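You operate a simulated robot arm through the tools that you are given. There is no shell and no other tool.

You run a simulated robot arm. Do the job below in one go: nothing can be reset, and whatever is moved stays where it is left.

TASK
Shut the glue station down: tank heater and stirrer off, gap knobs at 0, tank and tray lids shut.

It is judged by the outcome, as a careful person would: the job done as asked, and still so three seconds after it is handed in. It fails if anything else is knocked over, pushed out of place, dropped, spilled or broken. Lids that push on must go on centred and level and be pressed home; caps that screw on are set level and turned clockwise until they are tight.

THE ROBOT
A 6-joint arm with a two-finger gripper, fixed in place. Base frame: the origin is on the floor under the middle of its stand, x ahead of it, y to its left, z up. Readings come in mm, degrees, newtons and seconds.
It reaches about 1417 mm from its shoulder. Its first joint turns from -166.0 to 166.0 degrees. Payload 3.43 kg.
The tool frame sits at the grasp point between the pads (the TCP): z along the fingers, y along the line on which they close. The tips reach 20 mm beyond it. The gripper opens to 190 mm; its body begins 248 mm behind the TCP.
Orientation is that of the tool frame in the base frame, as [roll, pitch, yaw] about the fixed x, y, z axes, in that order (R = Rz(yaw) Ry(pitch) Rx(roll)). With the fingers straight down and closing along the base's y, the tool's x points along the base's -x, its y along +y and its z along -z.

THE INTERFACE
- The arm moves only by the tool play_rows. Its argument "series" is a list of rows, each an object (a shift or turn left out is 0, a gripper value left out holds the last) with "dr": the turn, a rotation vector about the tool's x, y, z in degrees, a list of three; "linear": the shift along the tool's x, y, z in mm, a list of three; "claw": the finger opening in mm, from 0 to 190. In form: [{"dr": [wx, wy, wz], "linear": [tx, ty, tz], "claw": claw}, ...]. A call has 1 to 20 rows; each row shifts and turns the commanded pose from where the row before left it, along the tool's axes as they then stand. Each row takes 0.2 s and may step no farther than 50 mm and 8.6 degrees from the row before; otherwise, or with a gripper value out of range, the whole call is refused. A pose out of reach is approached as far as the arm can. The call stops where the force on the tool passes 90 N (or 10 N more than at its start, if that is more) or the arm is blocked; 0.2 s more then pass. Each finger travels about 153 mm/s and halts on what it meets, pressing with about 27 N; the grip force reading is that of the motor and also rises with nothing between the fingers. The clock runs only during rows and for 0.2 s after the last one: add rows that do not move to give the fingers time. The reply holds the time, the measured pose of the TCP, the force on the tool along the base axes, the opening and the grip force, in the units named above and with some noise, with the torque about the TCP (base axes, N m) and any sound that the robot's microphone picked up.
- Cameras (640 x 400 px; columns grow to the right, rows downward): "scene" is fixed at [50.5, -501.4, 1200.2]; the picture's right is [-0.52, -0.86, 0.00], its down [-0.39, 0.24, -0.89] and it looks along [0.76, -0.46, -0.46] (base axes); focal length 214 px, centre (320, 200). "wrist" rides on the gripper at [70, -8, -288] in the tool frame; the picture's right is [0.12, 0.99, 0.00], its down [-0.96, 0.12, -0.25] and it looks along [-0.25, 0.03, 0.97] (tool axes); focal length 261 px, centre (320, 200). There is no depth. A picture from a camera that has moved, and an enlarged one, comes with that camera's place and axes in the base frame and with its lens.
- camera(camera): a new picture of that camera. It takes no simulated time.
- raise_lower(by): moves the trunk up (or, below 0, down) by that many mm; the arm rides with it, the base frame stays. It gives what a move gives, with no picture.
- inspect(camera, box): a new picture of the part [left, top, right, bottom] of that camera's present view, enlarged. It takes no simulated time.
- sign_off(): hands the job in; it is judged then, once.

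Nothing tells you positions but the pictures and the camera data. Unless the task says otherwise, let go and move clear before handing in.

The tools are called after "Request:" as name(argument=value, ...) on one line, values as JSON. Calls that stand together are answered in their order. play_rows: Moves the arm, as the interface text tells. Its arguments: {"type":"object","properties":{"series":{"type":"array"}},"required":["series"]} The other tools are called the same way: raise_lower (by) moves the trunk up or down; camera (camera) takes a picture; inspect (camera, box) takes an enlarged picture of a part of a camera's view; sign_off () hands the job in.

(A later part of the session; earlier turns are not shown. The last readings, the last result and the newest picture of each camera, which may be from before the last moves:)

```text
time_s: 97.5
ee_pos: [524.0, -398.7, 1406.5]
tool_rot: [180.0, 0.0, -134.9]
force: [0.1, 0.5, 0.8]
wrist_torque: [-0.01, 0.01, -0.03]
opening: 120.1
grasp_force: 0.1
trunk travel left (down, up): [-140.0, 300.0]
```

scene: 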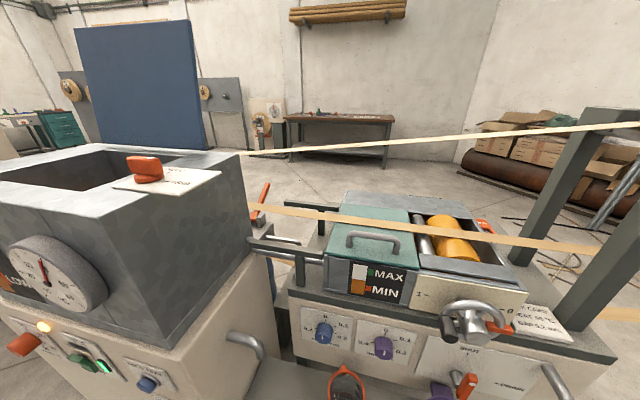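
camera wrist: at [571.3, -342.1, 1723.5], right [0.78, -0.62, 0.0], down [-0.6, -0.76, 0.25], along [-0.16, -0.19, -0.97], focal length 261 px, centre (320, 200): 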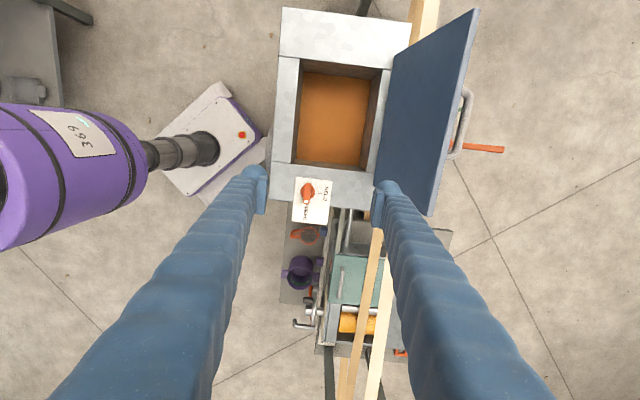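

Now tilt the fingers 25° so they point down and back, then move over the lid's left end, still above it.

Request:
play_rows(series=[{"dr": [8.34, 0, 0], "claw": 90}, {"dr": [8.33, 0, 0]}, {"dr": [8.33, 0, 0]}, {"linear": [-36.1, -19.8, 11.6]}, {"linear": [-36.1, -19.8, 11.6]}, {"linear": [-36.1, -19.8, 11.6]}, {"linear": [-36.1, -19.8, 11.6]}, {"linear": [-36.1, -19.8, 11.6]}, {"linear": [-36.1, -19.8, 11.6]}])

Request:
camera(camera="wrist")

Request:
camera(camera="scene")

```text
time_s: 99.5
ee_pos: [777.0, -341.6, 1391.0]
tool_rot: [-155.2, -0.1, -135.0]
force: [0.8, 0.5, -0.3]
wrist_torque: [-0.07, 0.13, -0.04]
opening: 90.2
grasp_force: 0.0
trunk travel left (down, up): [-140.0, 300.0]
```

```text
taken
camera wrist: at [647.2, -312.0, 1655.6], right [-0.72, 0.55, -0.42], down [0.53, 0.83, 0.18], along [0.44, -0.1, -0.89], focal length 261 px, centre (320, 200)
```

wrist: 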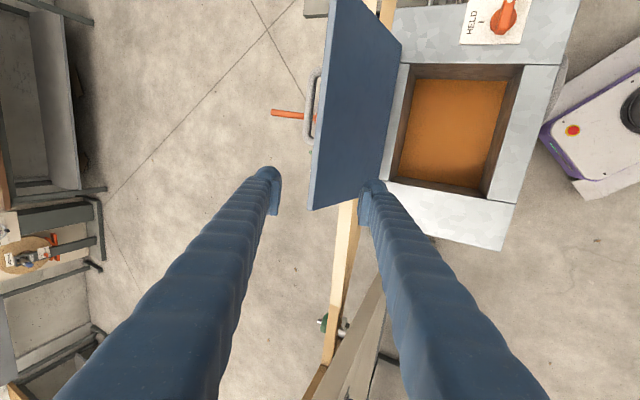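

```text
taken
```

scene: 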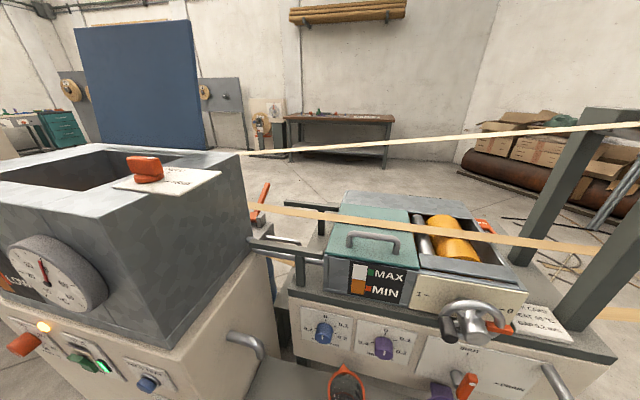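

The fingers straddle the lid's line from above, near its left end and clear of the handle. I'll slide down along the tool axis to engage the top edge.

Request:
play_rows(series=[{"linear": [0, 0, 30]}, {"linear": [0, 0, 30]}, {"linear": [0, 0, 30]}, {"linear": [0, 0, 24]}])

Request:
camera(camera="wrist")

Request:
inspect(camera="wrist", box=[240, 130, 440, 255])

```text
time_s: 100.5
ee_pos: [808.1, -376.7, 1287.8]
tool_rot: [-155.0, 0.0, -135.0]
force: [0.0, -0.3, -0.8]
wrist_torque: [0.01, 0.05, -0.02]
opening: 90.1
grasp_force: 0.1
trunk travel left (down, up): [-140.0, 300.0]
```

```text
taken
camera wrist: at [678.9, -347.0, 1552.2], right [-0.72, 0.55, -0.42], down [0.53, 0.83, 0.18], along [0.44, -0.1, -0.89], focal length 261 px, centre (320, 200)
```

wrist: 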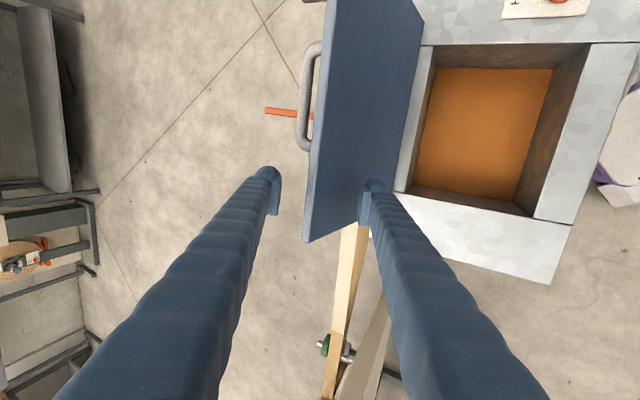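

```text
3.20 times, centred on (340, 192) of wrist
camera zoom: at [678.9, -347.0, 1552.2], right [-0.72, 0.55, -0.42], down [0.53, 0.83, 0.18], along [0.44, -0.1, -0.89], focal length 834 px, centre (256, 224)
```

zoom: 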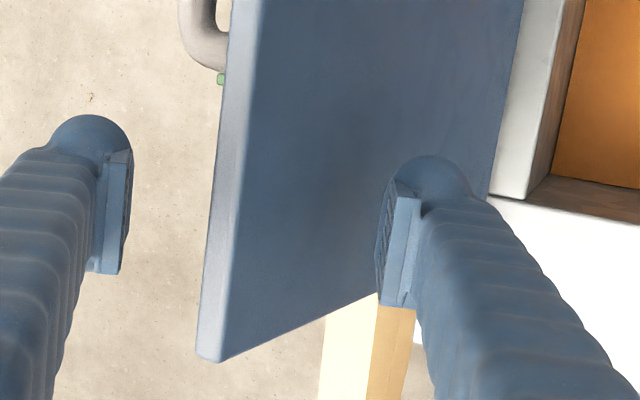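

The lid edge sits between the fingers. Before moving the lid, I'll check that the end pose of the swing is reachable: back out, go to where the nearly closed lid would be held, and see.

Request:
play_rows(series=[{"linear": [0, 0, -30]}, {"linear": [0, 0, -30]}, {"linear": [0, 0, -30]}, {"linear": [0, 0, -30]}, {"linear": [0, 39.7, 18.7], "dr": [3.86, 0, 0]}, {"linear": [0, 40.9, 15.9], "dr": [3.86, 0, 0]}, {"linear": [0, 41.9, 13.2], "dr": [3.86, 0, 0]}, {"linear": [0, 42.7, 10.3], "dr": [3.86, 0, 0]}, {"linear": [0, 43.2, 7.5], "dr": [3.86, 0, 0]}, {"linear": [0, 43.7, 4.5], "dr": [3.86, 0, 0]}, {"linear": [0, 43.8, 1.5], "dr": [3.86, 0, 0]}])

Request:
camera(camera="wrist")

Request:
camera(camera="scene")

```text
time_s: 102.9
ee_pos: [633.0, -201.1, 1163.4]
tool_rot: [-128.0, 0.0, -134.9]
force: [0.3, -0.3, -0.7]
wrist_torque: [-0.01, 0.05, 0.01]
opening: 90.3
grasp_force: 0.0
trunk travel left (down, up): [-140.0, 300.0]
```

```text
taken
camera wrist: at [427.4, -94.9, 1346.6], right [-0.52, 0.35, -0.78], down [0.49, 0.87, 0.06], along [0.7, -0.35, -0.62], focal length 261 px, centre (320, 200)
```

wrist: 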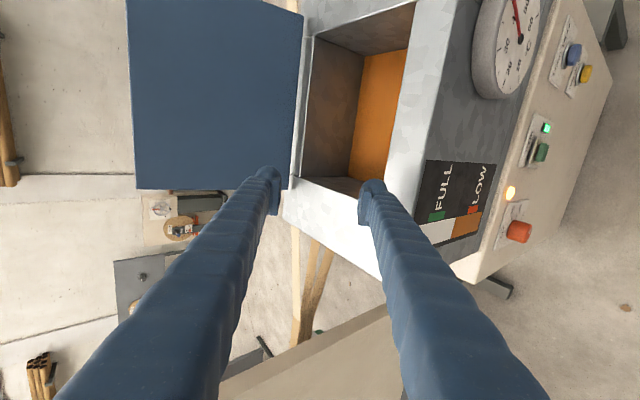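

```text
taken
```

scene: 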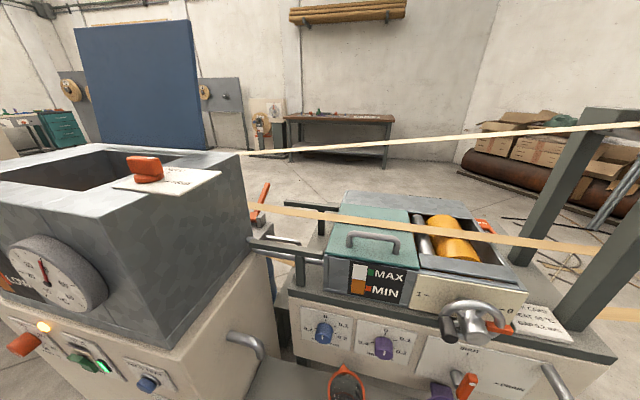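

The end pose is reachable. I'll test whether a flatter tilt (about 64°) also works, since that would lower the lid further before release.

Request:
play_rows(series=[{"dr": [6, 0, 0]}, {"dr": [6, 0, 0]}])

Request:
inspect(camera="wrist", box=[400, 80, 640, 260])

```text
time_s: 103.5
ee_pos: [636.5, -200.9, 1165.2]
tool_rot: [-116.4, -0.2, -135.1]
force: [0.8, -0.7, 0.3]
wrist_torque: [0.0, 0.01, -0.04]
opening: 90.0
grasp_force: 0.0
out of reach, approached as far as the arm can: row 2
trunk travel left (down, up): [-140.0, 300.0]
```

```text
2.22 times, centred on (520, 170) of wrist
camera zoom: at [408.2, -69.6, 1299.0], right [-0.4, 0.23, -0.89], down [0.49, 0.87, 0.0], along [0.78, -0.43, -0.46], focal length 579 px, centre (-124, 267)
```

zoom: 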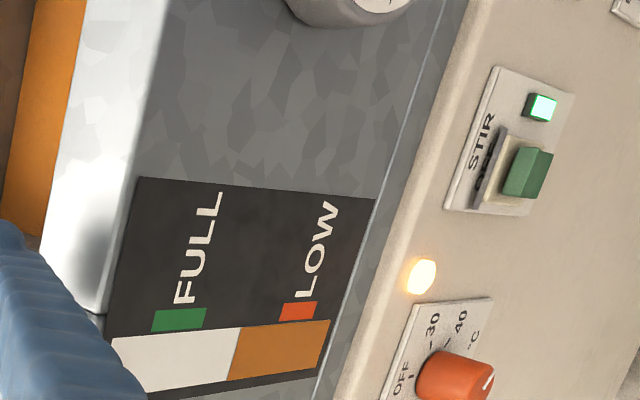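

Tilt tops out near 62°, which is enough. I'll return the way I came and re-engage the lid's edge.

Request:
play_rows(series=[{"dr": [-5.8, 0, 0]}, {"dr": [-5.8, 0, 0]}, {"linear": [3, -43.9, 1.4], "dr": [-3.86, 0, 0]}, {"linear": [0, -43.8, -1.5], "dr": [-3.86, 0, 0]}, {"linear": [0, -43.7, -4.5], "dr": [-3.86, 0, 0]}, {"linear": [0, -43.2, -7.5], "dr": [-3.86, 0, 0]}, {"linear": [0, -42.7, -10.3], "dr": [-3.86, 0, 0]}, {"linear": [0, -41.9, -13.2], "dr": [-3.86, 0, 0]}, {"linear": [0, -40.9, -15.9], "dr": [-3.86, 0, 0]}])

```text
time_s: 105.5
ee_pos: [775.0, -343.1, 1400.0]
tool_rot: [-154.9, -0.1, -134.9]
force: [0.2, 0.1, -0.2]
wrist_torque: [-0.04, 0.06, 0.0]
opening: 89.9
grasp_force: 0.1
trunk travel left (down, up): [-140.0, 300.0]
```

Request:
play_rows(series=[{"linear": [0, 0.8, 31]}, {"linear": [0, 0.8, 31]}, {"linear": [0, 0.8, 31]}, {"linear": [0, 0.8, 31]}, {"claw": 62}, {}])

Request:
inspect(camera="wrist", box=[240, 130, 440, 255])

```text
time_s: 106.9
ee_pos: [808.5, -375.2, 1288.1]
tool_rot: [-154.8, 0.0, -135.0]
force: [-0.1, 0.3, 0.1]
wrist_torque: [-0.06, -0.04, 0.02]
opening: 61.8
grasp_force: 0.1
trunk travel left (down, up): [-140.0, 300.0]
```

```text
3.20 times, centred on (340, 192) of wrist
camera zoom: at [676.6, -344.9, 1551.4], right [-0.72, 0.55, -0.42], down [0.53, 0.83, 0.17], along [0.45, -0.1, -0.89], focal length 834 px, centre (256, 224)
```

zoom: 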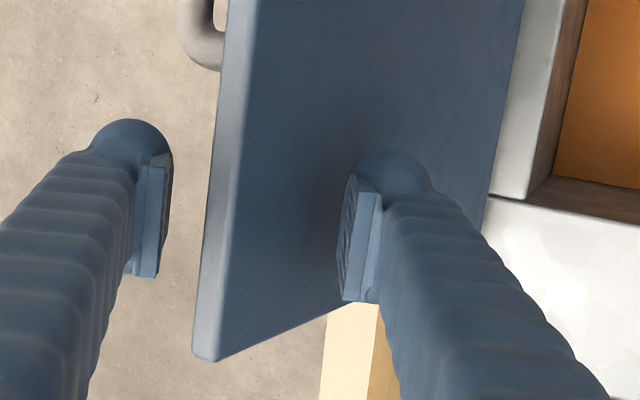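

No contact yet, with small gaps on both sides. I'll start moving the top edge forward slowly.

Request:
play_rows(series=[{"linear": [0, 9.1, -4.2]}, {"linear": [0, 9.1, -4.2]}, {"linear": [0, 9.1, -4.2]}, {"linear": [0, 9.1, -4.2]}])

Request:
camera(camera="wrist")

Request:
inspect(camera="wrist", box=[240, 130, 440, 255])

```text
time_s: 107.9
ee_pos: [778.4, -348.5, 1288.7]
tool_rot: [-154.7, 0.0, -135.0]
force: [-0.2, 0.1, 0.2]
wrist_torque: [-0.05, -0.06, -0.01]
opening: 62.0
grasp_force: 0.1
trunk travel left (down, up): [-140.0, 300.0]
```

```text
taken
camera wrist: at [647.6, -316.3, 1552.0], right [-0.72, 0.55, -0.42], down [0.53, 0.83, 0.17], along [0.45, -0.1, -0.89], focal length 261 px, centre (320, 200)
```

wrist: 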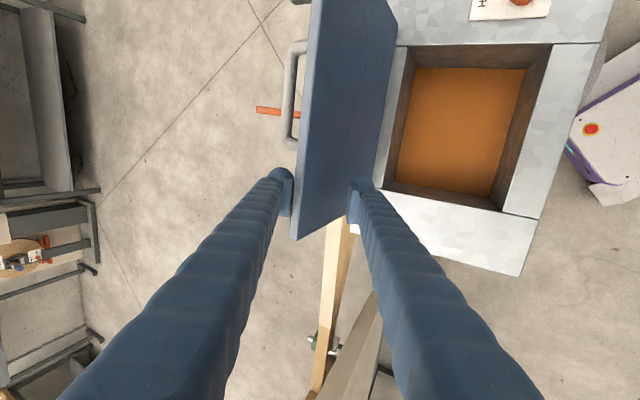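

```text
3.20 times, centred on (340, 192) of wrist
camera zoom: at [647.6, -316.3, 1552.0], right [-0.72, 0.55, -0.42], down [0.53, 0.83, 0.17], along [0.45, -0.1, -0.89], focal length 834 px, centre (256, 224)
```

zoom: 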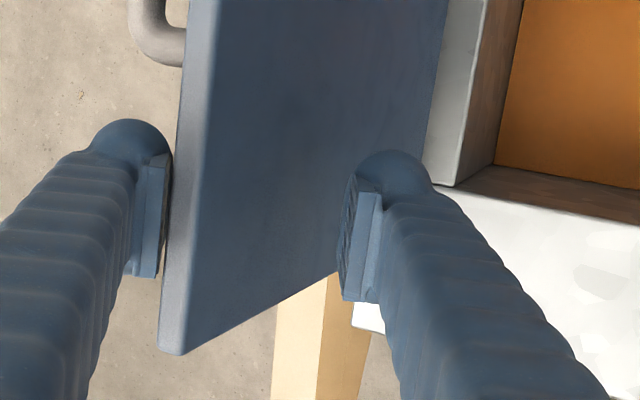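

The lid is about vertical now and resting against the rear finger. I'll narrow the opening so it has little room to flop, then keep going.

Request:
play_rows(series=[{"claw": 52}, {}, {"linear": [0, 7.3, -3.4]}, {"linear": [0, 7.3, -3.4]}, {"linear": [0, 7.3, -3.4]}, {"linear": [0, 7.3, -3.4]}])

Request:
inspect(camera="wrist", box=[240, 130, 440, 255])

```text
time_s: 109.3
ee_pos: [757.8, -326.8, 1287.6]
tool_rot: [-154.7, 0.0, -135.1]
force: [-0.1, -0.9, -0.3]
wrist_torque: [0.0, -0.02, -0.01]
opening: 52.0
grasp_force: 0.0
trunk travel left (down, up): [-140.0, 300.0]
```

```text
3.20 times, centred on (340, 192) of wrist
camera zoom: at [625.6, -294.3, 1551.2], right [-0.72, 0.55, -0.42], down [0.53, 0.83, 0.17], along [0.45, -0.1, -0.89], focal length 834 px, centre (256, 224)
```

zoom: 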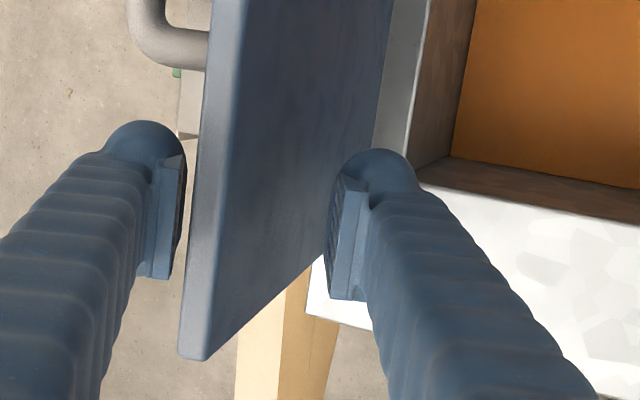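

The lid is about 8° forward and seems to be standing on its own between the fingers. I'll wait a moment to see whether it is friction-held or slowly falling.

Request:
play_rows(series=[{}, {}, {}, {}, {}])

Request:
inspect(camera="wrist", box=[240, 130, 440, 255])

```text
time_s: 110.5
ee_pos: [757.7, -325.3, 1288.4]
tool_rot: [-154.7, 0.0, -135.0]
force: [-0.4, -0.4, 0.3]
wrist_torque: [0.0, 0.03, 0.02]
opening: 52.6
grasp_force: 0.4
trunk travel left (down, up): [-140.0, 300.0]
```

```text
3.20 times, centred on (340, 192) of wrist
camera zoom: at [625.8, -294.2, 1551.3], right [-0.72, 0.55, -0.42], down [0.53, 0.83, 0.17], along [0.45, -0.1, -0.89], focal length 834 px, centre (256, 224)
```

zoom: 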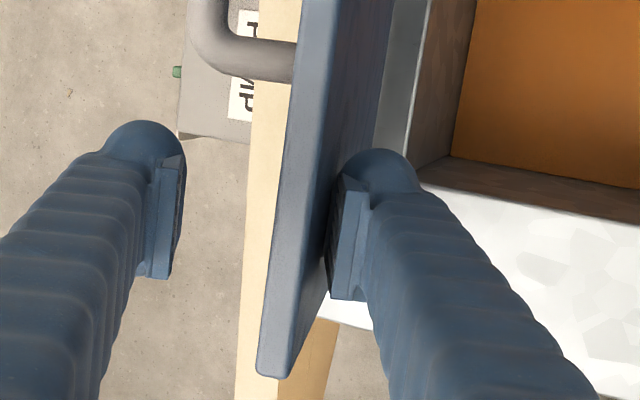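

The hinge is damped: the lid eased forward slowly and now rests on the front finger. I'll walk it down along its arc, tilting the fingers along with it.

Request:
play_rows(series=[{"linear": [0, 8.3, -4.0], "dr": [2.2, 0, 0]}, {"linear": [0, 8.1, -4.3], "dr": [2.2, 0, 0]}, {"linear": [0, 8.0, -4.6], "dr": [2.2, 0, 0]}, {"linear": [0, 7.8, -4.9], "dr": [2.2, 0, 0]}, {}, {"linear": [0, 9.5, -2.6], "dr": [1.5, 0, 0]}, {"linear": [0, 9.5, -2.8], "dr": [1.5, 0, 0]}, {"linear": [0, 9.4, -3.1], "dr": [1.5, 0, 0]}, {"linear": [0, 9.3, -3.3], "dr": [1.5, 0, 0]}, {}, {}])

Request:
camera(camera="wrist")

Request:
inspect(camera="wrist", box=[240, 130, 440, 255])

Request:
inspect(camera="scene", box=[0, 0, 280, 200])

```text
time_s: 112.9
ee_pos: [704.3, -271.8, 1274.6]
tool_rot: [-140.0, 0.1, -135.0]
force: [-0.9, 1.2, -0.9]
wrist_torque: [0.03, -0.04, 0.0]
opening: 53.1
grasp_force: 1.2
trunk travel left (down, up): [-140.0, 300.0]
```

```text
taken
camera wrist: at [528.0, -195.0, 1499.7], right [-0.62, 0.45, -0.64], down [0.5, 0.86, 0.12], along [0.6, -0.25, -0.76], focal length 261 px, centre (320, 200)
```

wrist: 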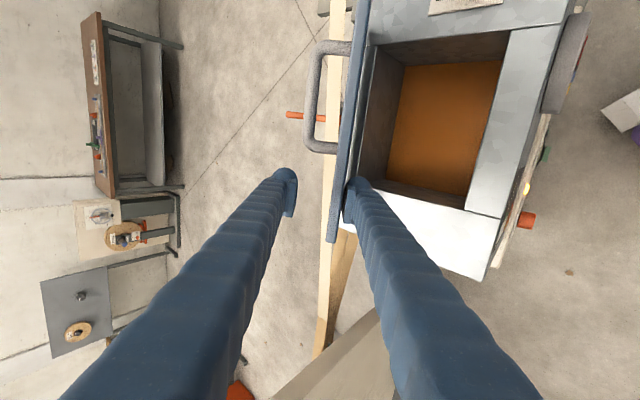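

```text
3.20 times, centred on (340, 192) of wrist
camera zoom: at [528.0, -195.0, 1499.7], right [-0.62, 0.45, -0.64], down [0.5, 0.86, 0.12], along [0.6, -0.25, -0.76], focal length 834 px, centre (256, 224)
```

zoom: 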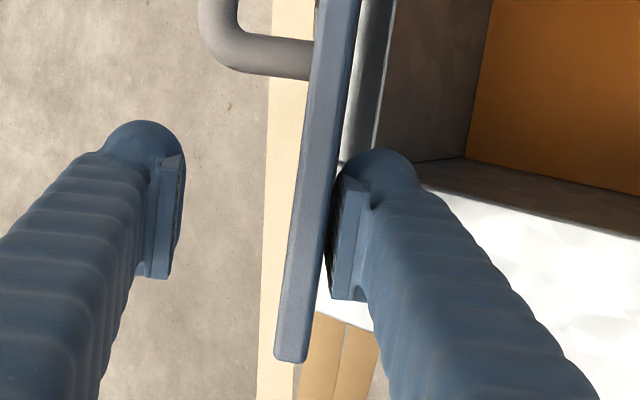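

```text
2.00 times, centred on (140, 100) of scene
camera zoom: at [50.5, -501.4, 1200.2], right [-0.52, -0.86, 0.0], down [-0.39, 0.24, -0.89], along [0.76, -0.46, -0.46], focal length 429 px, centre (680, 400)
```

zoom: 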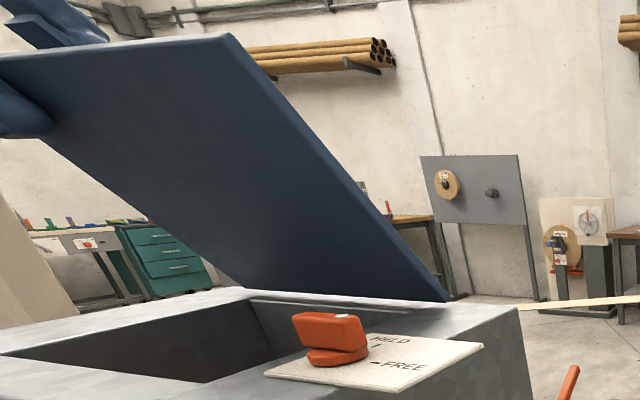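

The lid is resting on the lower finger, aligned with it, at roughly 38° forward. Continuing down the arc.

Request:
play_rows(series=[{"linear": [0, 9.2, -1.9], "dr": [1.5, 0, 0]}, {"linear": [0, 9.2, -2.2], "dr": [1.5, 0, 0]}, {"linear": [0, 9.1, -2.4], "dr": [1.5, 0, 0]}, {"linear": [0, 9.0, -2.6], "dr": [1.5, 0, 0]}, {}, {"linear": [0, 9.75, -0.6], "dr": [1.5, 0, 0]}, {"linear": [0, 9.8, -0.8], "dr": [1.5, 0, 0]}, {"linear": [0, 9.7, -1.1], "dr": [1.5, 0, 0]}, {"linear": [0, 9.7, -1.4], "dr": [1.5, 0, 0]}, {}, {}])

Request:
inspect(camera="wrist", box=[240, 130, 440, 255])

Request:
inspect(camera="scene", box=[0, 0, 280, 200])

```text
time_s: 115.3
ee_pos: [660.7, -230.0, 1230.5]
tool_rot: [-127.8, 0.0, -135.0]
force: [-1.2, -0.1, -1.5]
wrist_torque: [-0.06, -0.02, 0.06]
opening: 53.2
grasp_force: 1.0
trunk travel left (down, up): [-140.0, 300.0]
```

```text
3.20 times, centred on (340, 192) of wrist
camera zoom: at [453.9, -122.5, 1413.2], right [-0.52, 0.35, -0.78], down [0.49, 0.87, 0.06], along [0.7, -0.35, -0.62], focal length 834 px, centre (256, 224)
```

zoom: 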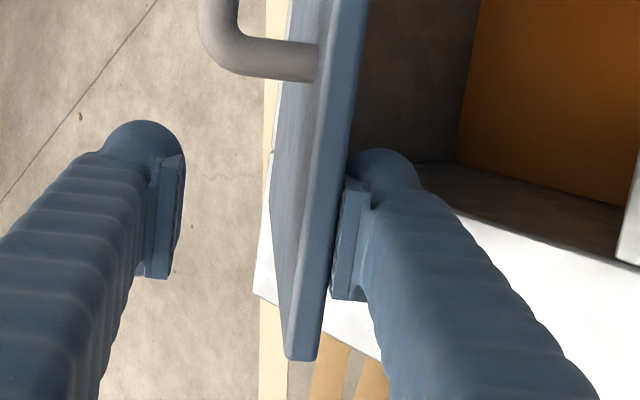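

```text
2.00 times, centred on (140, 100) of scene
camera zoom: at [50.5, -501.4, 1200.2], right [-0.52, -0.86, 0.0], down [-0.39, 0.24, -0.89], along [0.76, -0.46, -0.46], focal length 429 px, centre (680, 400)
```

zoom: 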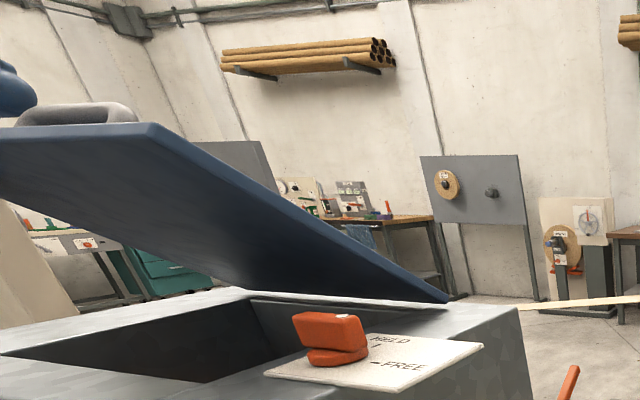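

Going well; the lid is near 58°. Continuing to about 73°.

Request:
play_rows(series=[{"linear": [0, 9.9, 0.3], "dr": [0.75, 0, 0]}, {"linear": [0, 10, 0.1], "dr": [0.75, 0, 0]}, {"linear": [0, 9.9, 0], "dr": [0.75, 0, 0]}, {"linear": [0, 9.9, -0.1], "dr": [0.75, 0, 0]}, {}, {"linear": [0, 10.5, 1.0], "dr": [0.7, 0, 0]}, {"linear": [0, 10.5, 0.9], "dr": [0.7, 0, 0]}, {"linear": [0, 10.5, 0.8], "dr": [0.7, 0, 0]}, {}, {}])

Request:
inspect(camera="wrist", box=[240, 130, 440, 255])

Request:
inspect(camera="scene", box=[0, 60, 280, 260])

```text
time_s: 117.5
ee_pos: [633.2, -201.7, 1170.2]
tool_rot: [-122.7, -0.1, -135.0]
force: [-0.7, 0.4, -1.6]
wrist_torque: [-0.03, 0.0, 0.01]
opening: 53.1
grasp_force: 0.5
trunk travel left (down, up): [-140.0, 300.0]
```

```text
3.20 times, centred on (340, 192) of wrist
camera zoom: at [415.6, -84.6, 1333.4], right [-0.46, 0.3, -0.83], down [0.49, 0.87, 0.04], along [0.74, -0.39, -0.55], focal length 834 px, centre (256, 224)
```

zoom: 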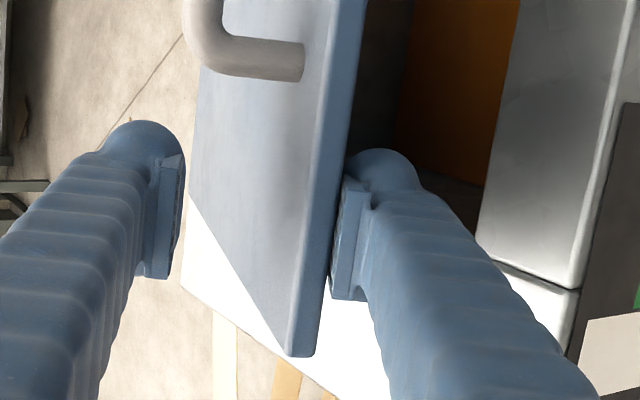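

```text
2.00 times, centred on (140, 160) of scene
camera zoom: at [50.5, -501.4, 1200.2], right [-0.52, -0.86, 0.0], down [-0.39, 0.24, -0.89], along [0.76, -0.46, -0.46], focal length 429 px, centre (680, 280)
```

zoom: 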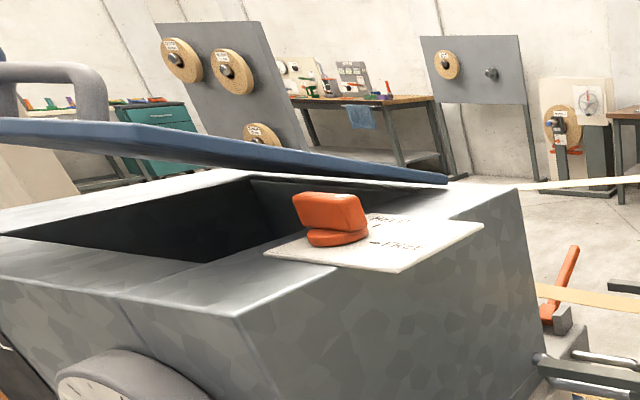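

The lid is about 15° from closed. I'll lower a little more, then slide the fingers out forward so the lid settles gently off the fingertip.

Request:
play_rows(series=[{"linear": [0, 11, 0.9], "dr": [0.4, 0, 0]}, {"linear": [0, 8, 0.9], "dr": [0.3, 0, 0]}, {}, {"linear": [0, 4.2, -6.8]}, {"linear": [0, 4.2, -6.8]}, {}])

Request:
inspect(camera="wrist", box=[240, 130, 440, 255])

Request:
inspect(camera="scene", box=[0, 60, 280, 260])

```text
time_s: 118.9
ee_pos: [615.1, -185.6, 1153.7]
tool_rot: [-122.0, 0.0, -135.0]
force: [-0.9, 0.2, -2.1]
wrist_torque: [0.04, 0.01, 0.0]
opening: 53.2
grasp_force: 1.1
trunk travel left (down, up): [-140.0, 300.0]
```

```text
3.20 times, centred on (340, 192) of wrist
camera zoom: at [395.5, -65.9, 1314.0], right [-0.46, 0.29, -0.84], down [0.49, 0.87, 0.03], along [0.74, -0.4, -0.54], focal length 834 px, centre (256, 224)
```

zoom: 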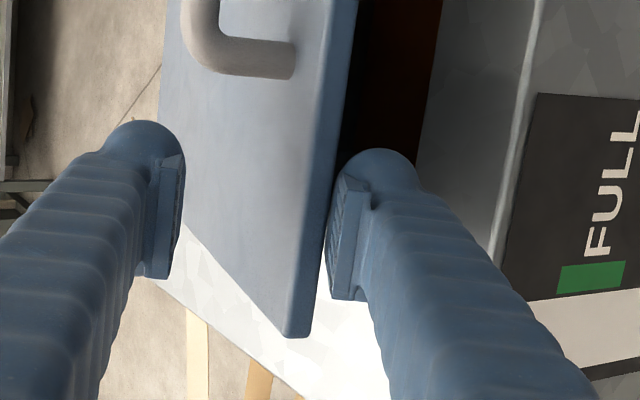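

```text
2.00 times, centred on (140, 160) of scene
camera zoom: at [50.5, -501.4, 1200.2], right [-0.52, -0.86, 0.0], down [-0.39, 0.24, -0.89], along [0.76, -0.46, -0.46], focal length 429 px, centre (680, 280)
```

zoom: 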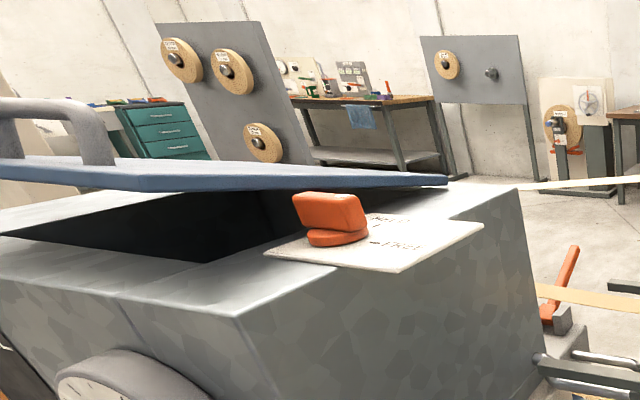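

Request:
play_rows(series=[{"linear": [0, 5.1, -6.3]}, {"linear": [0, 5.1, -6.3]}, {"linear": [0, 5.1, -6.3]}, {}, {}])

Request:
inspect(camera="wrist", box=[240, 130, 440, 255])

Request:
inspect(camera="scene", box=[0, 60, 280, 260])

```text
time_s: 120.1
ee_pos: [601.4, -166.3, 1154.7]
tool_rot: [-122.3, -0.1, -135.2]
force: [0.6, 0.3, -0.3]
wrist_torque: [0.02, 0.02, 0.05]
opening: 52.0
grasp_force: 0.0
out of reach, approached as far as the arm can: row 3
trunk travel left (down, up): [-140.0, 300.0]
```

```text
3.20 times, centred on (340, 192) of wrist
camera zoom: at [383.3, -46.7, 1314.6], right [-0.46, 0.29, -0.84], down [0.49, 0.87, 0.03], along [0.74, -0.4, -0.54], focal length 834 px, centre (256, 224)
```

zoom: 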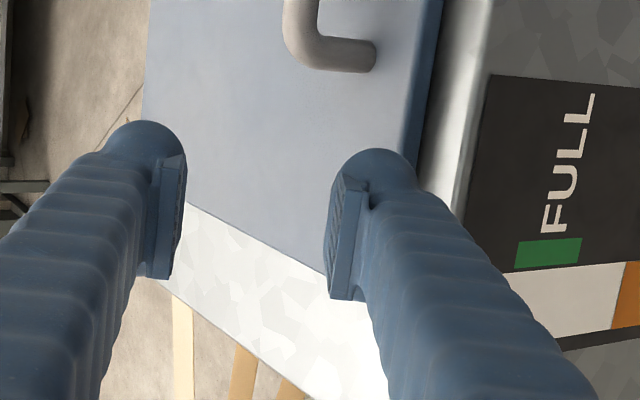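

```text
2.00 times, centred on (140, 160) of scene
camera zoom: at [50.5, -501.4, 1200.2], right [-0.52, -0.86, 0.0], down [-0.39, 0.24, -0.89], along [0.76, -0.46, -0.46], focal length 429 px, centre (680, 280)
```

zoom: 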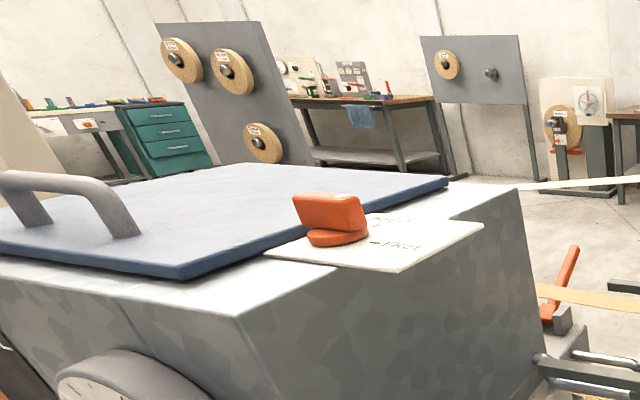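

The tank lid is down and lying flat. I'll lift clear, bring the tool back to vertical, and then press lightly on the lid to make sure it is home.

Request:
play_rows(series=[{"linear": [0, -33.9, -21.2]}, {"linear": [0, -33.9, -21.2]}, {"linear": [0, -33.9, -21.2]}, {"dr": [-8.3, 0, 0], "claw": 0}, {"dr": [-8.3, 0, 0]}, {"dr": [-8.3, 0, 0]}, {"dr": [-8.3, 0, 0]}, {"dr": [-8.3, 0, 0]}, {"dr": [-8.3, 0, 0]}, {"dr": [-8.1, 0, 0]}])

Request:
camera(camera="wrist")

Request:
camera(camera="scene")

```text
time_s: 122.3
ee_pos: [604.1, -166.6, 1273.3]
tool_rot: [179.7, -0.1, -134.9]
force: [0.0, 0.6, 0.0]
wrist_torque: [0.01, 0.09, -0.01]
opening: 0.1
grasp_force: 26.8
trunk travel left (down, up): [-140.0, 300.0]
```

```text
taken
camera wrist: at [561.0, -223.1, 1560.4], right [-0.79, 0.62, 0.0], down [0.6, 0.76, 0.25], along [0.15, 0.2, -0.97], focal length 261 px, centre (320, 200)
```

wrist: 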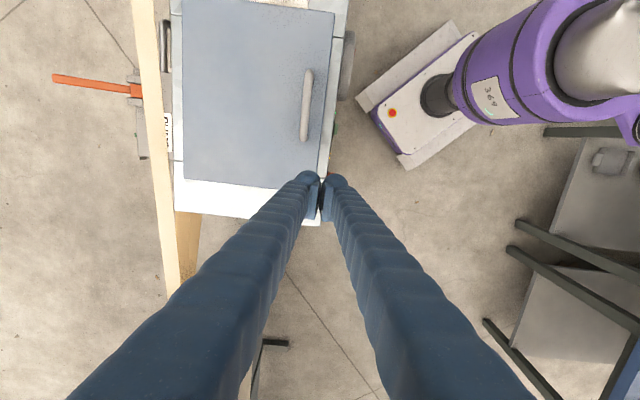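

```text
taken
```

scene: 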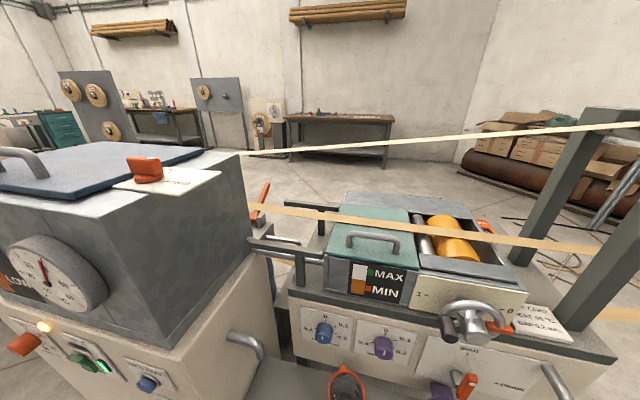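

Lid closed and lying flat. I'll press near its front right corner, away from the handle and the hold knob.

Request:
play_rows(series=[{"linear": [42.8, -8, 0]}, {"linear": [42.8, -8, 0]}, {"linear": [42.8, -8, 0]}, {"linear": [42.8, -8, 0]}, {"linear": [42.8, -8, 0]}, {"linear": [0, 0, 40]}, {"linear": [0, 0, 40]}, {"linear": [0, 0, 35]}])

Request:
inspect(camera="scene", box=[0, 60, 280, 260])

```text
time_s: 124.1
ee_pos: [478.2, -346.4, 1157.9]
tool_rot: [180.0, 0.0, -135.0]
force: [-0.4, 0.0, -0.2]
wrist_torque: [-0.03, -0.03, 0.02]
opening: 0.0
grasp_force: 27.1
trunk travel left (down, up): [-140.0, 300.0]
```

```text
2.00 times, centred on (140, 160) of scene
camera zoom: at [50.5, -501.4, 1200.2], right [-0.52, -0.86, 0.0], down [-0.39, 0.24, -0.89], along [0.76, -0.46, -0.46], focal length 429 px, centre (680, 280)
```

zoom: 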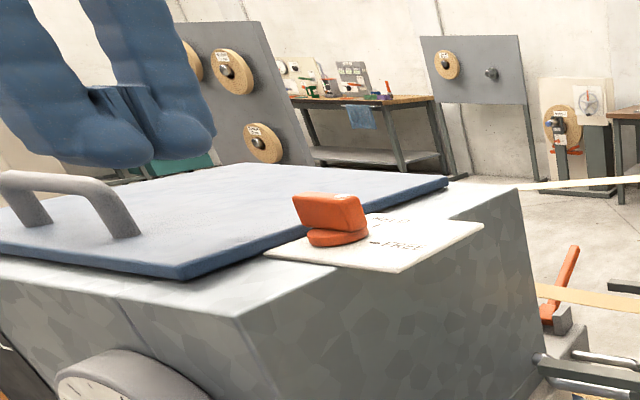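

Request:
play_rows(series=[{"linear": [0, 0, 6]}, {"linear": [0, 0, 6]}, {"linear": [0, 0, 6]}, {"linear": [0, 0, 5]}, {"linear": [0, 0, 4]}, {"linear": [0, 0, 3]}, {"linear": [0, 0, 2]}, {"linear": [0, 0, 2]}])

```text
time_s: 125.9
ee_pos: [479.4, -347.6, 1125.8]
tool_rot: [179.9, 0.0, -135.1]
force: [0.2, -0.8, -0.4]
wrist_torque: [-0.02, 0.03, -0.04]
opening: 0.1
grasp_force: 26.6
trunk travel left (down, up): [-140.0, 300.0]
```

Request:
play_rows(series=[{"linear": [0, 0, 2]}, {"linear": [0, 0, 2]}, {"linear": [0, 0, 2]}, {"linear": [0, 0, 2]}])

Request:
inspect(camera="scene", box=[0, 60, 280, 260])

```text
time_s: 126.9
ee_pos: [478.9, -347.0, 1117.2]
tool_rot: [-180.0, 0.0, -135.0]
force: [-0.7, 0.0, 0.2]
wrist_torque: [0.04, 0.0, 0.02]
opening: 0.0
grasp_force: 27.1
trunk travel left (down, up): [-140.0, 300.0]
```

```text
2.00 times, centred on (140, 160) of scene
camera zoom: at [50.5, -501.4, 1200.2], right [-0.52, -0.86, 0.0], down [-0.39, 0.24, -0.89], along [0.76, -0.46, -0.46], focal length 429 px, centre (680, 280)
```

zoom: 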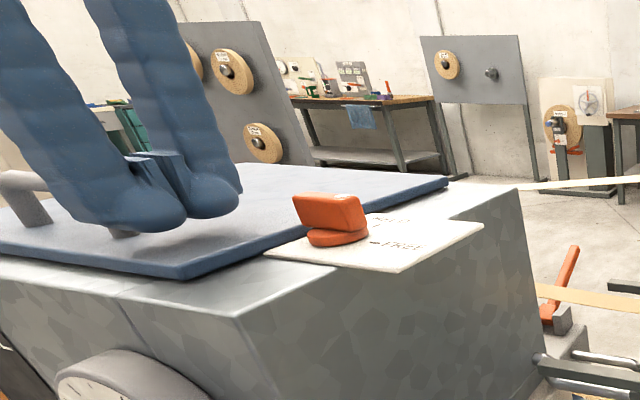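

Request:
play_rows(series=[{"linear": [0, 0, 2.5]}, {"linear": [0, 0, 2.5]}, {"linear": [0, 0, 2]}, {"linear": [0, 0, 2]}, {"linear": [0, 0, 2]}, {"linear": [0, 0, 2]}])

```text
time_s: 128.3
ee_pos: [479.3, -345.4, 1104.8]
tool_rot: [-180.0, 0.0, -135.0]
force: [0.8, -0.4, 0.3]
wrist_torque: [-0.03, 0.0, 0.03]
opening: 0.0
grasp_force: 27.5
trunk travel left (down, up): [-140.0, 300.0]
```

Request:
inspect(camera="scene", box=[40, 90, 180, 180])

Request:
play_rows(series=[{"linear": [0, 0, 2]}, {"linear": [0, 0, 2]}])

```text
4.44 times, centred on (110, 135) of scene
camera zoom: at [50.5, -501.4, 1200.2], right [-0.52, -0.86, 0.0], down [-0.39, 0.24, -0.89], along [0.76, -0.46, -0.46], focal length 953 px, centre (1253, 489)
```

zoom: 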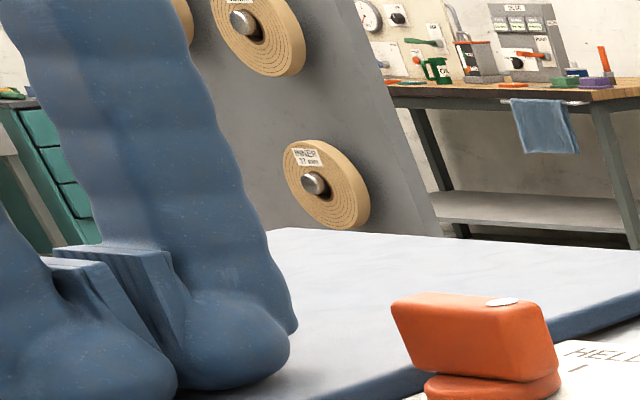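

```text
time_s: 128.9
ee_pos: [479.4, -346.0, 1102.8]
tool_rot: [-179.7, 0.2, -135.0]
force: [-0.6, 1.6, 33.9]
wrist_torque: [0.02, 0.09, 0.0]
opening: 6.0
grasp_force: 34.1
trunk travel left (down, up): [-140.0, 300.0]
```

The lid is firm under about 34 N, so it is home. Now for the tank's front panel: I estimate the heater knob at s≈-386, z≈680 and the stir switch at s≈-220, z≈698. I'll lift off and move to the front left of the tank.

Request:
play_rows(series=[{"linear": [0, 0, -37.5]}, {"linear": [0, 0, -37.5]}, {"linear": [0, 0, -37.5]}, {"linear": [0, 0, -37.5]}, {"linear": [-41.6, 26, 0]}, {"linear": [-41.6, 26, 0]}, {"linear": [-41.6, 26, 0]}, {"linear": [-41.6, 26, 0]}, {"linear": [-41.6, 26, 0]}, {"linear": [-41.6, 26, 0]}, {"linear": [-41.6, 26, 0]}])

Request:
raise_lower(by=95)

Request:
camera(camera="wrist")

```text
time_s: 131.3
ee_pos: [556.6, -9.4, 1251.6]
tool_rot: [-180.0, 0.0, -135.0]
force: [0.2, 0.8, -0.7]
wrist_torque: [0.01, 0.02, 0.0]
opening: 0.1
grasp_force: 34.6
trunk travel left (down, up): [-140.0, 300.0]
```

```text
time_s: 132.6
ee_pos: [557.1, -10.8, 1346.7]
tool_rot: [180.0, 0.0, -135.0]
force: [0.3, -0.4, -0.4]
wrist_torque: [-0.01, 0.03, 0.02]
opening: 0.1
grasp_force: 34.3
trunk travel left (down, up): [-235.0, 205.0]
```

```text
taken
camera wrist: at [513.3, -66.1, 1634.6], right [-0.79, 0.62, 0.0], down [0.6, 0.76, 0.25], along [0.15, 0.19, -0.97], focal length 261 px, centre (320, 200)
```

wrist: 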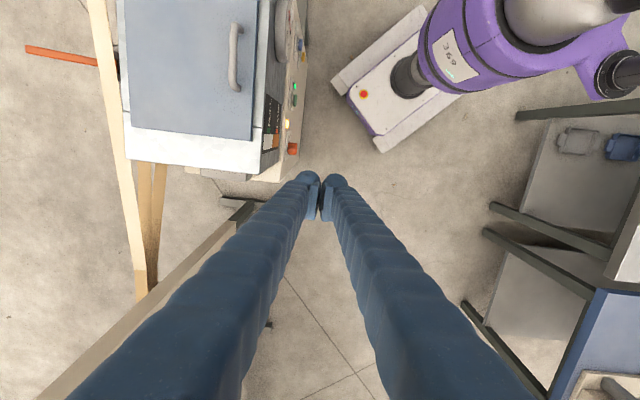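

Request:
play_rows(series=[{"dr": [0, 0, -8.2]}, {"dr": [0, 0, -8.2]}, {"dr": [0, 0, -8.2]}, {"dr": [0, 0, -8.2]}, {"dr": [0, 0, -8.2]}, {"dr": [0, 0, -8.2]}, {"dr": [0, 0, -8.2]}, {"dr": [0, 0, -8.2]}, {"dr": [0, 0, -8.2]}, {"dr": [0, 0, -8.2]}, {"dr": [0, 0, -8.0]}])

```text
time_s: 135.0
ee_pos: [555.7, -10.0, 1347.3]
tool_rot: [-180.0, 0.0, -44.9]
force: [-0.8, 0.4, 0.1]
wrist_torque: [0.0, 0.0, 0.03]
opening: 0.1
grasp_force: 34.6
trunk travel left (down, up): [-235.0, 205.0]
```

Next: lower the arm, raise the trunk to the top, and descend with the tool vertical in front-left of the tank. That keeps the wrist far enough from the shoulder.

Request:
play_rows(series=[{"linear": [4, -12.8, 40]}, {"linear": [4, -12.8, 40]}, {"linear": [4, -12.8, 40]}, {"linear": [4, -12.8, 40]}, {"linear": [4, -12.8, 40]}])

Request:
raise_lower(by=205)

Request:
play_rows(series=[{"linear": [0, 0, 40]}, {"linear": [0, 0, 40]}, {"linear": [0, 0, 40]}, {"linear": [0, 0, 40]}, {"linear": [0, 0, 40]}, {"linear": [0, 0, 40]}, {"linear": [0, 0, 40]}, {"linear": [0, 0, 40]}])

Request:
camera(camera="wrist")

```text
time_s: 136.2
ee_pos: [617.1, 19.6, 1145.2]
tool_rot: [179.9, 0.0, -45.0]
force: [0.0, -0.5, -0.1]
wrist_torque: [0.0, 0.08, -0.02]
opening: 0.0
grasp_force: 34.3
trunk travel left (down, up): [-235.0, 205.0]
```

```text
time_s: 138.4
ee_pos: [615.9, 20.5, 1352.8]
tool_rot: [-180.0, 0.0, -44.9]
force: [0.5, 0.7, -0.1]
wrist_torque: [0.03, 0.0, -0.02]
opening: 0.1
grasp_force: 33.8
trunk travel left (down, up): [-440.0, 0.0]
```

```text
time_s: 140.2
ee_pos: [618.1, 20.2, 1031.8]
tool_rot: [180.0, 0.0, -44.9]
force: [0.2, 0.1, -0.5]
wrist_torque: [0.02, 0.09, 0.01]
opening: 0.3
grasp_force: 34.2
trunk travel left (down, up): [-440.0, 0.0]
```

```text
taken
camera wrist: at [674.5, -23.5, 1318.7], right [-0.62, -0.79, 0.0], down [-0.76, 0.6, 0.25], along [-0.19, 0.15, -0.97], focal length 261 px, centre (320, 200)
```

wrist: 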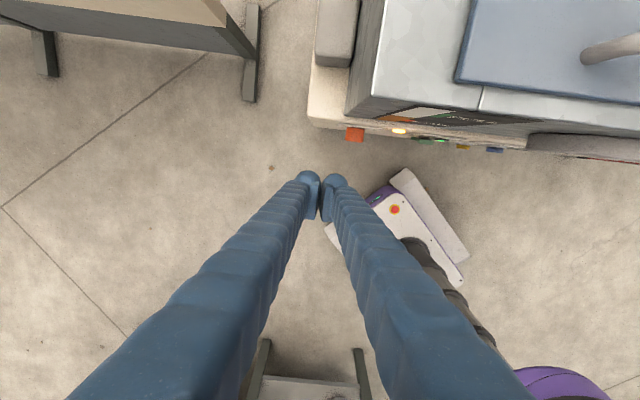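

Request:
play_rows(series=[{"linear": [0, 0, 40]}, {"linear": [0, 0, 40]}, {"linear": [0, 0, 40]}, {"linear": [0, 0, 40]}, {"linear": [0, 0, 40]}, {"dr": [0, 8.3, 0]}, {"dr": [0, 8.3, 0]}, {"dr": [0, 8.4, 0]}])

Request:
camera(camera="wrist")

```text
time_s: 142.0
ee_pos: [615.4, 19.7, 833.5]
tool_rot: [-180.0, -25.1, -45.0]
force: [-0.4, -0.3, 0.0]
wrist_torque: [0.03, -0.03, 0.0]
opening: 0.0
grasp_force: 33.7
trunk travel left (down, up): [-440.0, 0.0]
```

```text
taken
camera wrist: at [580.2, 66.8, 1123.0], right [-0.63, -0.78, 0.05], down [-0.77, 0.61, -0.19], along [0.11, -0.15, -0.98], focal length 261 px, centre (320, 200)
```

wrist: 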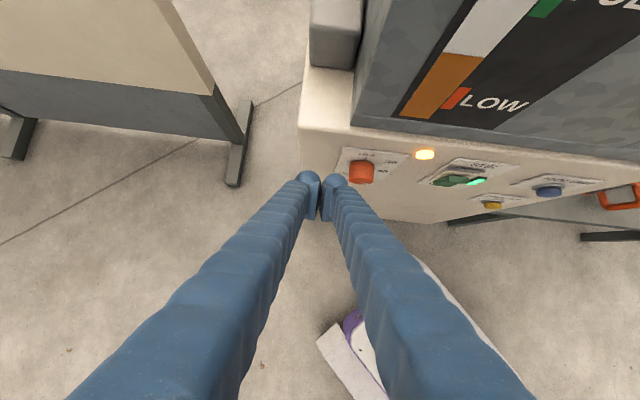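

Request:
play_rows(series=[{"dr": [0, 8.3, 0]}, {"dr": [0, 8.3, 0]}, {"dr": [0, 8.3, 0]}, {"dr": [0, 8.3, 0]}])

Request:
camera(camera="wrist")

```text
time_s: 143.0
ee_pos: [616.6, 21.0, 833.2]
tool_rot: [-179.9, -58.4, -45.1]
force: [0.0, 0.5, 0.2]
wrist_torque: [-0.01, 0.02, -0.05]
opening: 0.1
grasp_force: 34.2
trunk travel left (down, up): [-440.0, 0.0]
```

```text
taken
camera wrist: at [475.7, 173.7, 1043.6], right [-0.66, -0.75, 0.1], down [-0.59, 0.42, -0.69], along [0.47, -0.51, -0.72], focal length 261 px, centre (320, 200)
```

wrist: 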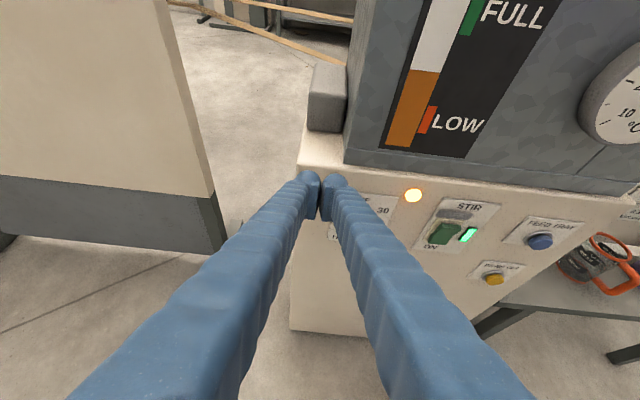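

Good, reachable. I'll tilt further toward horizontal and lower a bit to see the panel properly.

Request:
play_rows(series=[{"dr": [0, 8.0, 0]}, {"dr": [0, 8.0, 0]}, {"dr": [0, 8.0, 0]}, {"dr": [0, 7.6, 0]}])

Request:
camera(camera="wrist")

```text
time_s: 144.0
ee_pos: [615.8, 21.4, 833.4]
tool_rot: [-146.7, -89.9, -78.4]
force: [0.7, 0.6, 0.0]
wrist_torque: [0.03, 0.04, -0.03]
opening: 0.0
grasp_force: 34.5
trunk travel left (down, up): [-440.0, 0.0]
```

```text
taken
camera wrist: at [418.9, 229.6, 904.1], right [-0.7, -0.7, 0.12], down [-0.26, 0.1, -0.96], along [0.66, -0.71, -0.25], focal length 261 px, centre (320, 200)
```

wrist: 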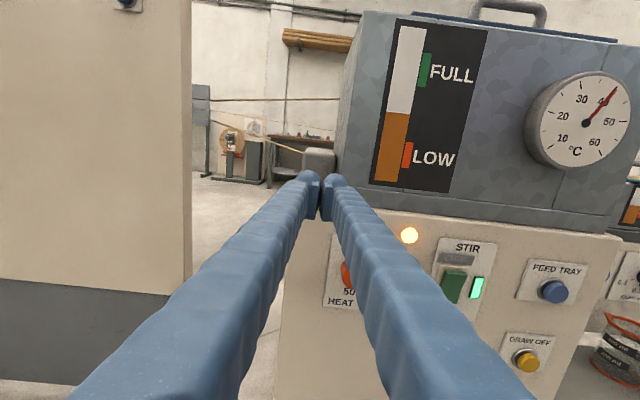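

Request:
play_rows(series=[{"linear": [-25, 22, 0], "claw": 100}, {"linear": [-25, 22, 0]}, {"linear": [-25, 20, 0]}])

Request:
camera(camera="wrist")

Request:
inspect(camera="wrist", box=[260, 180, 380, 290])

Request:
inspect(camera="wrist", box=[370, 180, 500, 290])

```text
time_s: 144.8
ee_pos: [569.4, -25.0, 757.8]
tool_rot: [-153.2, -89.8, -71.9]
force: [0.0, -0.2, -0.1]
wrist_torque: [0.04, 0.02, -0.01]
opening: 100.1
grasp_force: 0.1
trunk travel left (down, up): [-440.0, 0.0]
```

```text
taken
camera wrist: at [372.8, 183.4, 828.6], right [-0.7, -0.7, 0.12], down [-0.26, 0.1, -0.96], along [0.66, -0.7, -0.25], focal length 261 px, centre (320, 200)
```

wrist: 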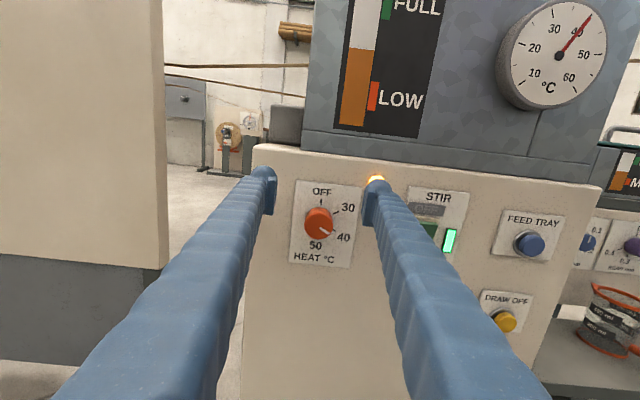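

```text
3.64 times, centred on (320, 235) of wrist
camera zoom: at [372.8, 183.4, 828.6], right [-0.7, -0.7, 0.12], down [-0.26, 0.1, -0.96], along [0.66, -0.7, -0.25], focal length 948 px, centre (320, 73)
```

zoom: 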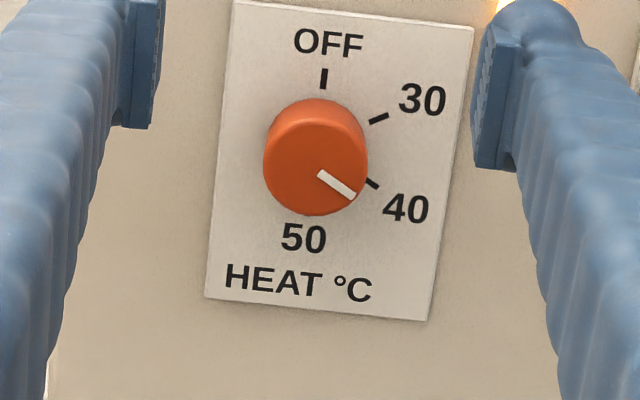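

```text
3.64 times, centred on (435, 235) of wrist
camera zoom: at [372.8, 183.4, 828.6], right [-0.7, -0.7, 0.12], down [-0.26, 0.1, -0.96], along [0.66, -0.7, -0.25], focal length 948 px, centre (-98, 73)
```

zoom: 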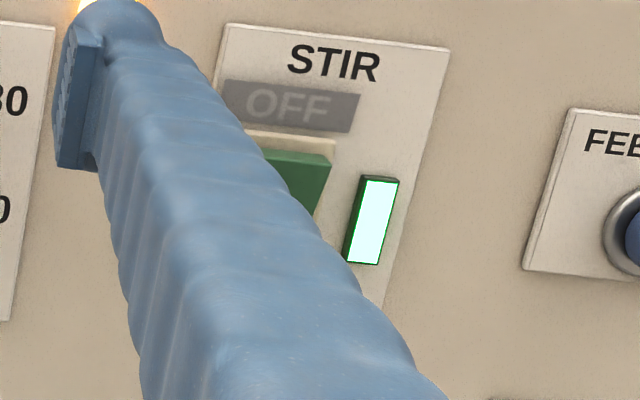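

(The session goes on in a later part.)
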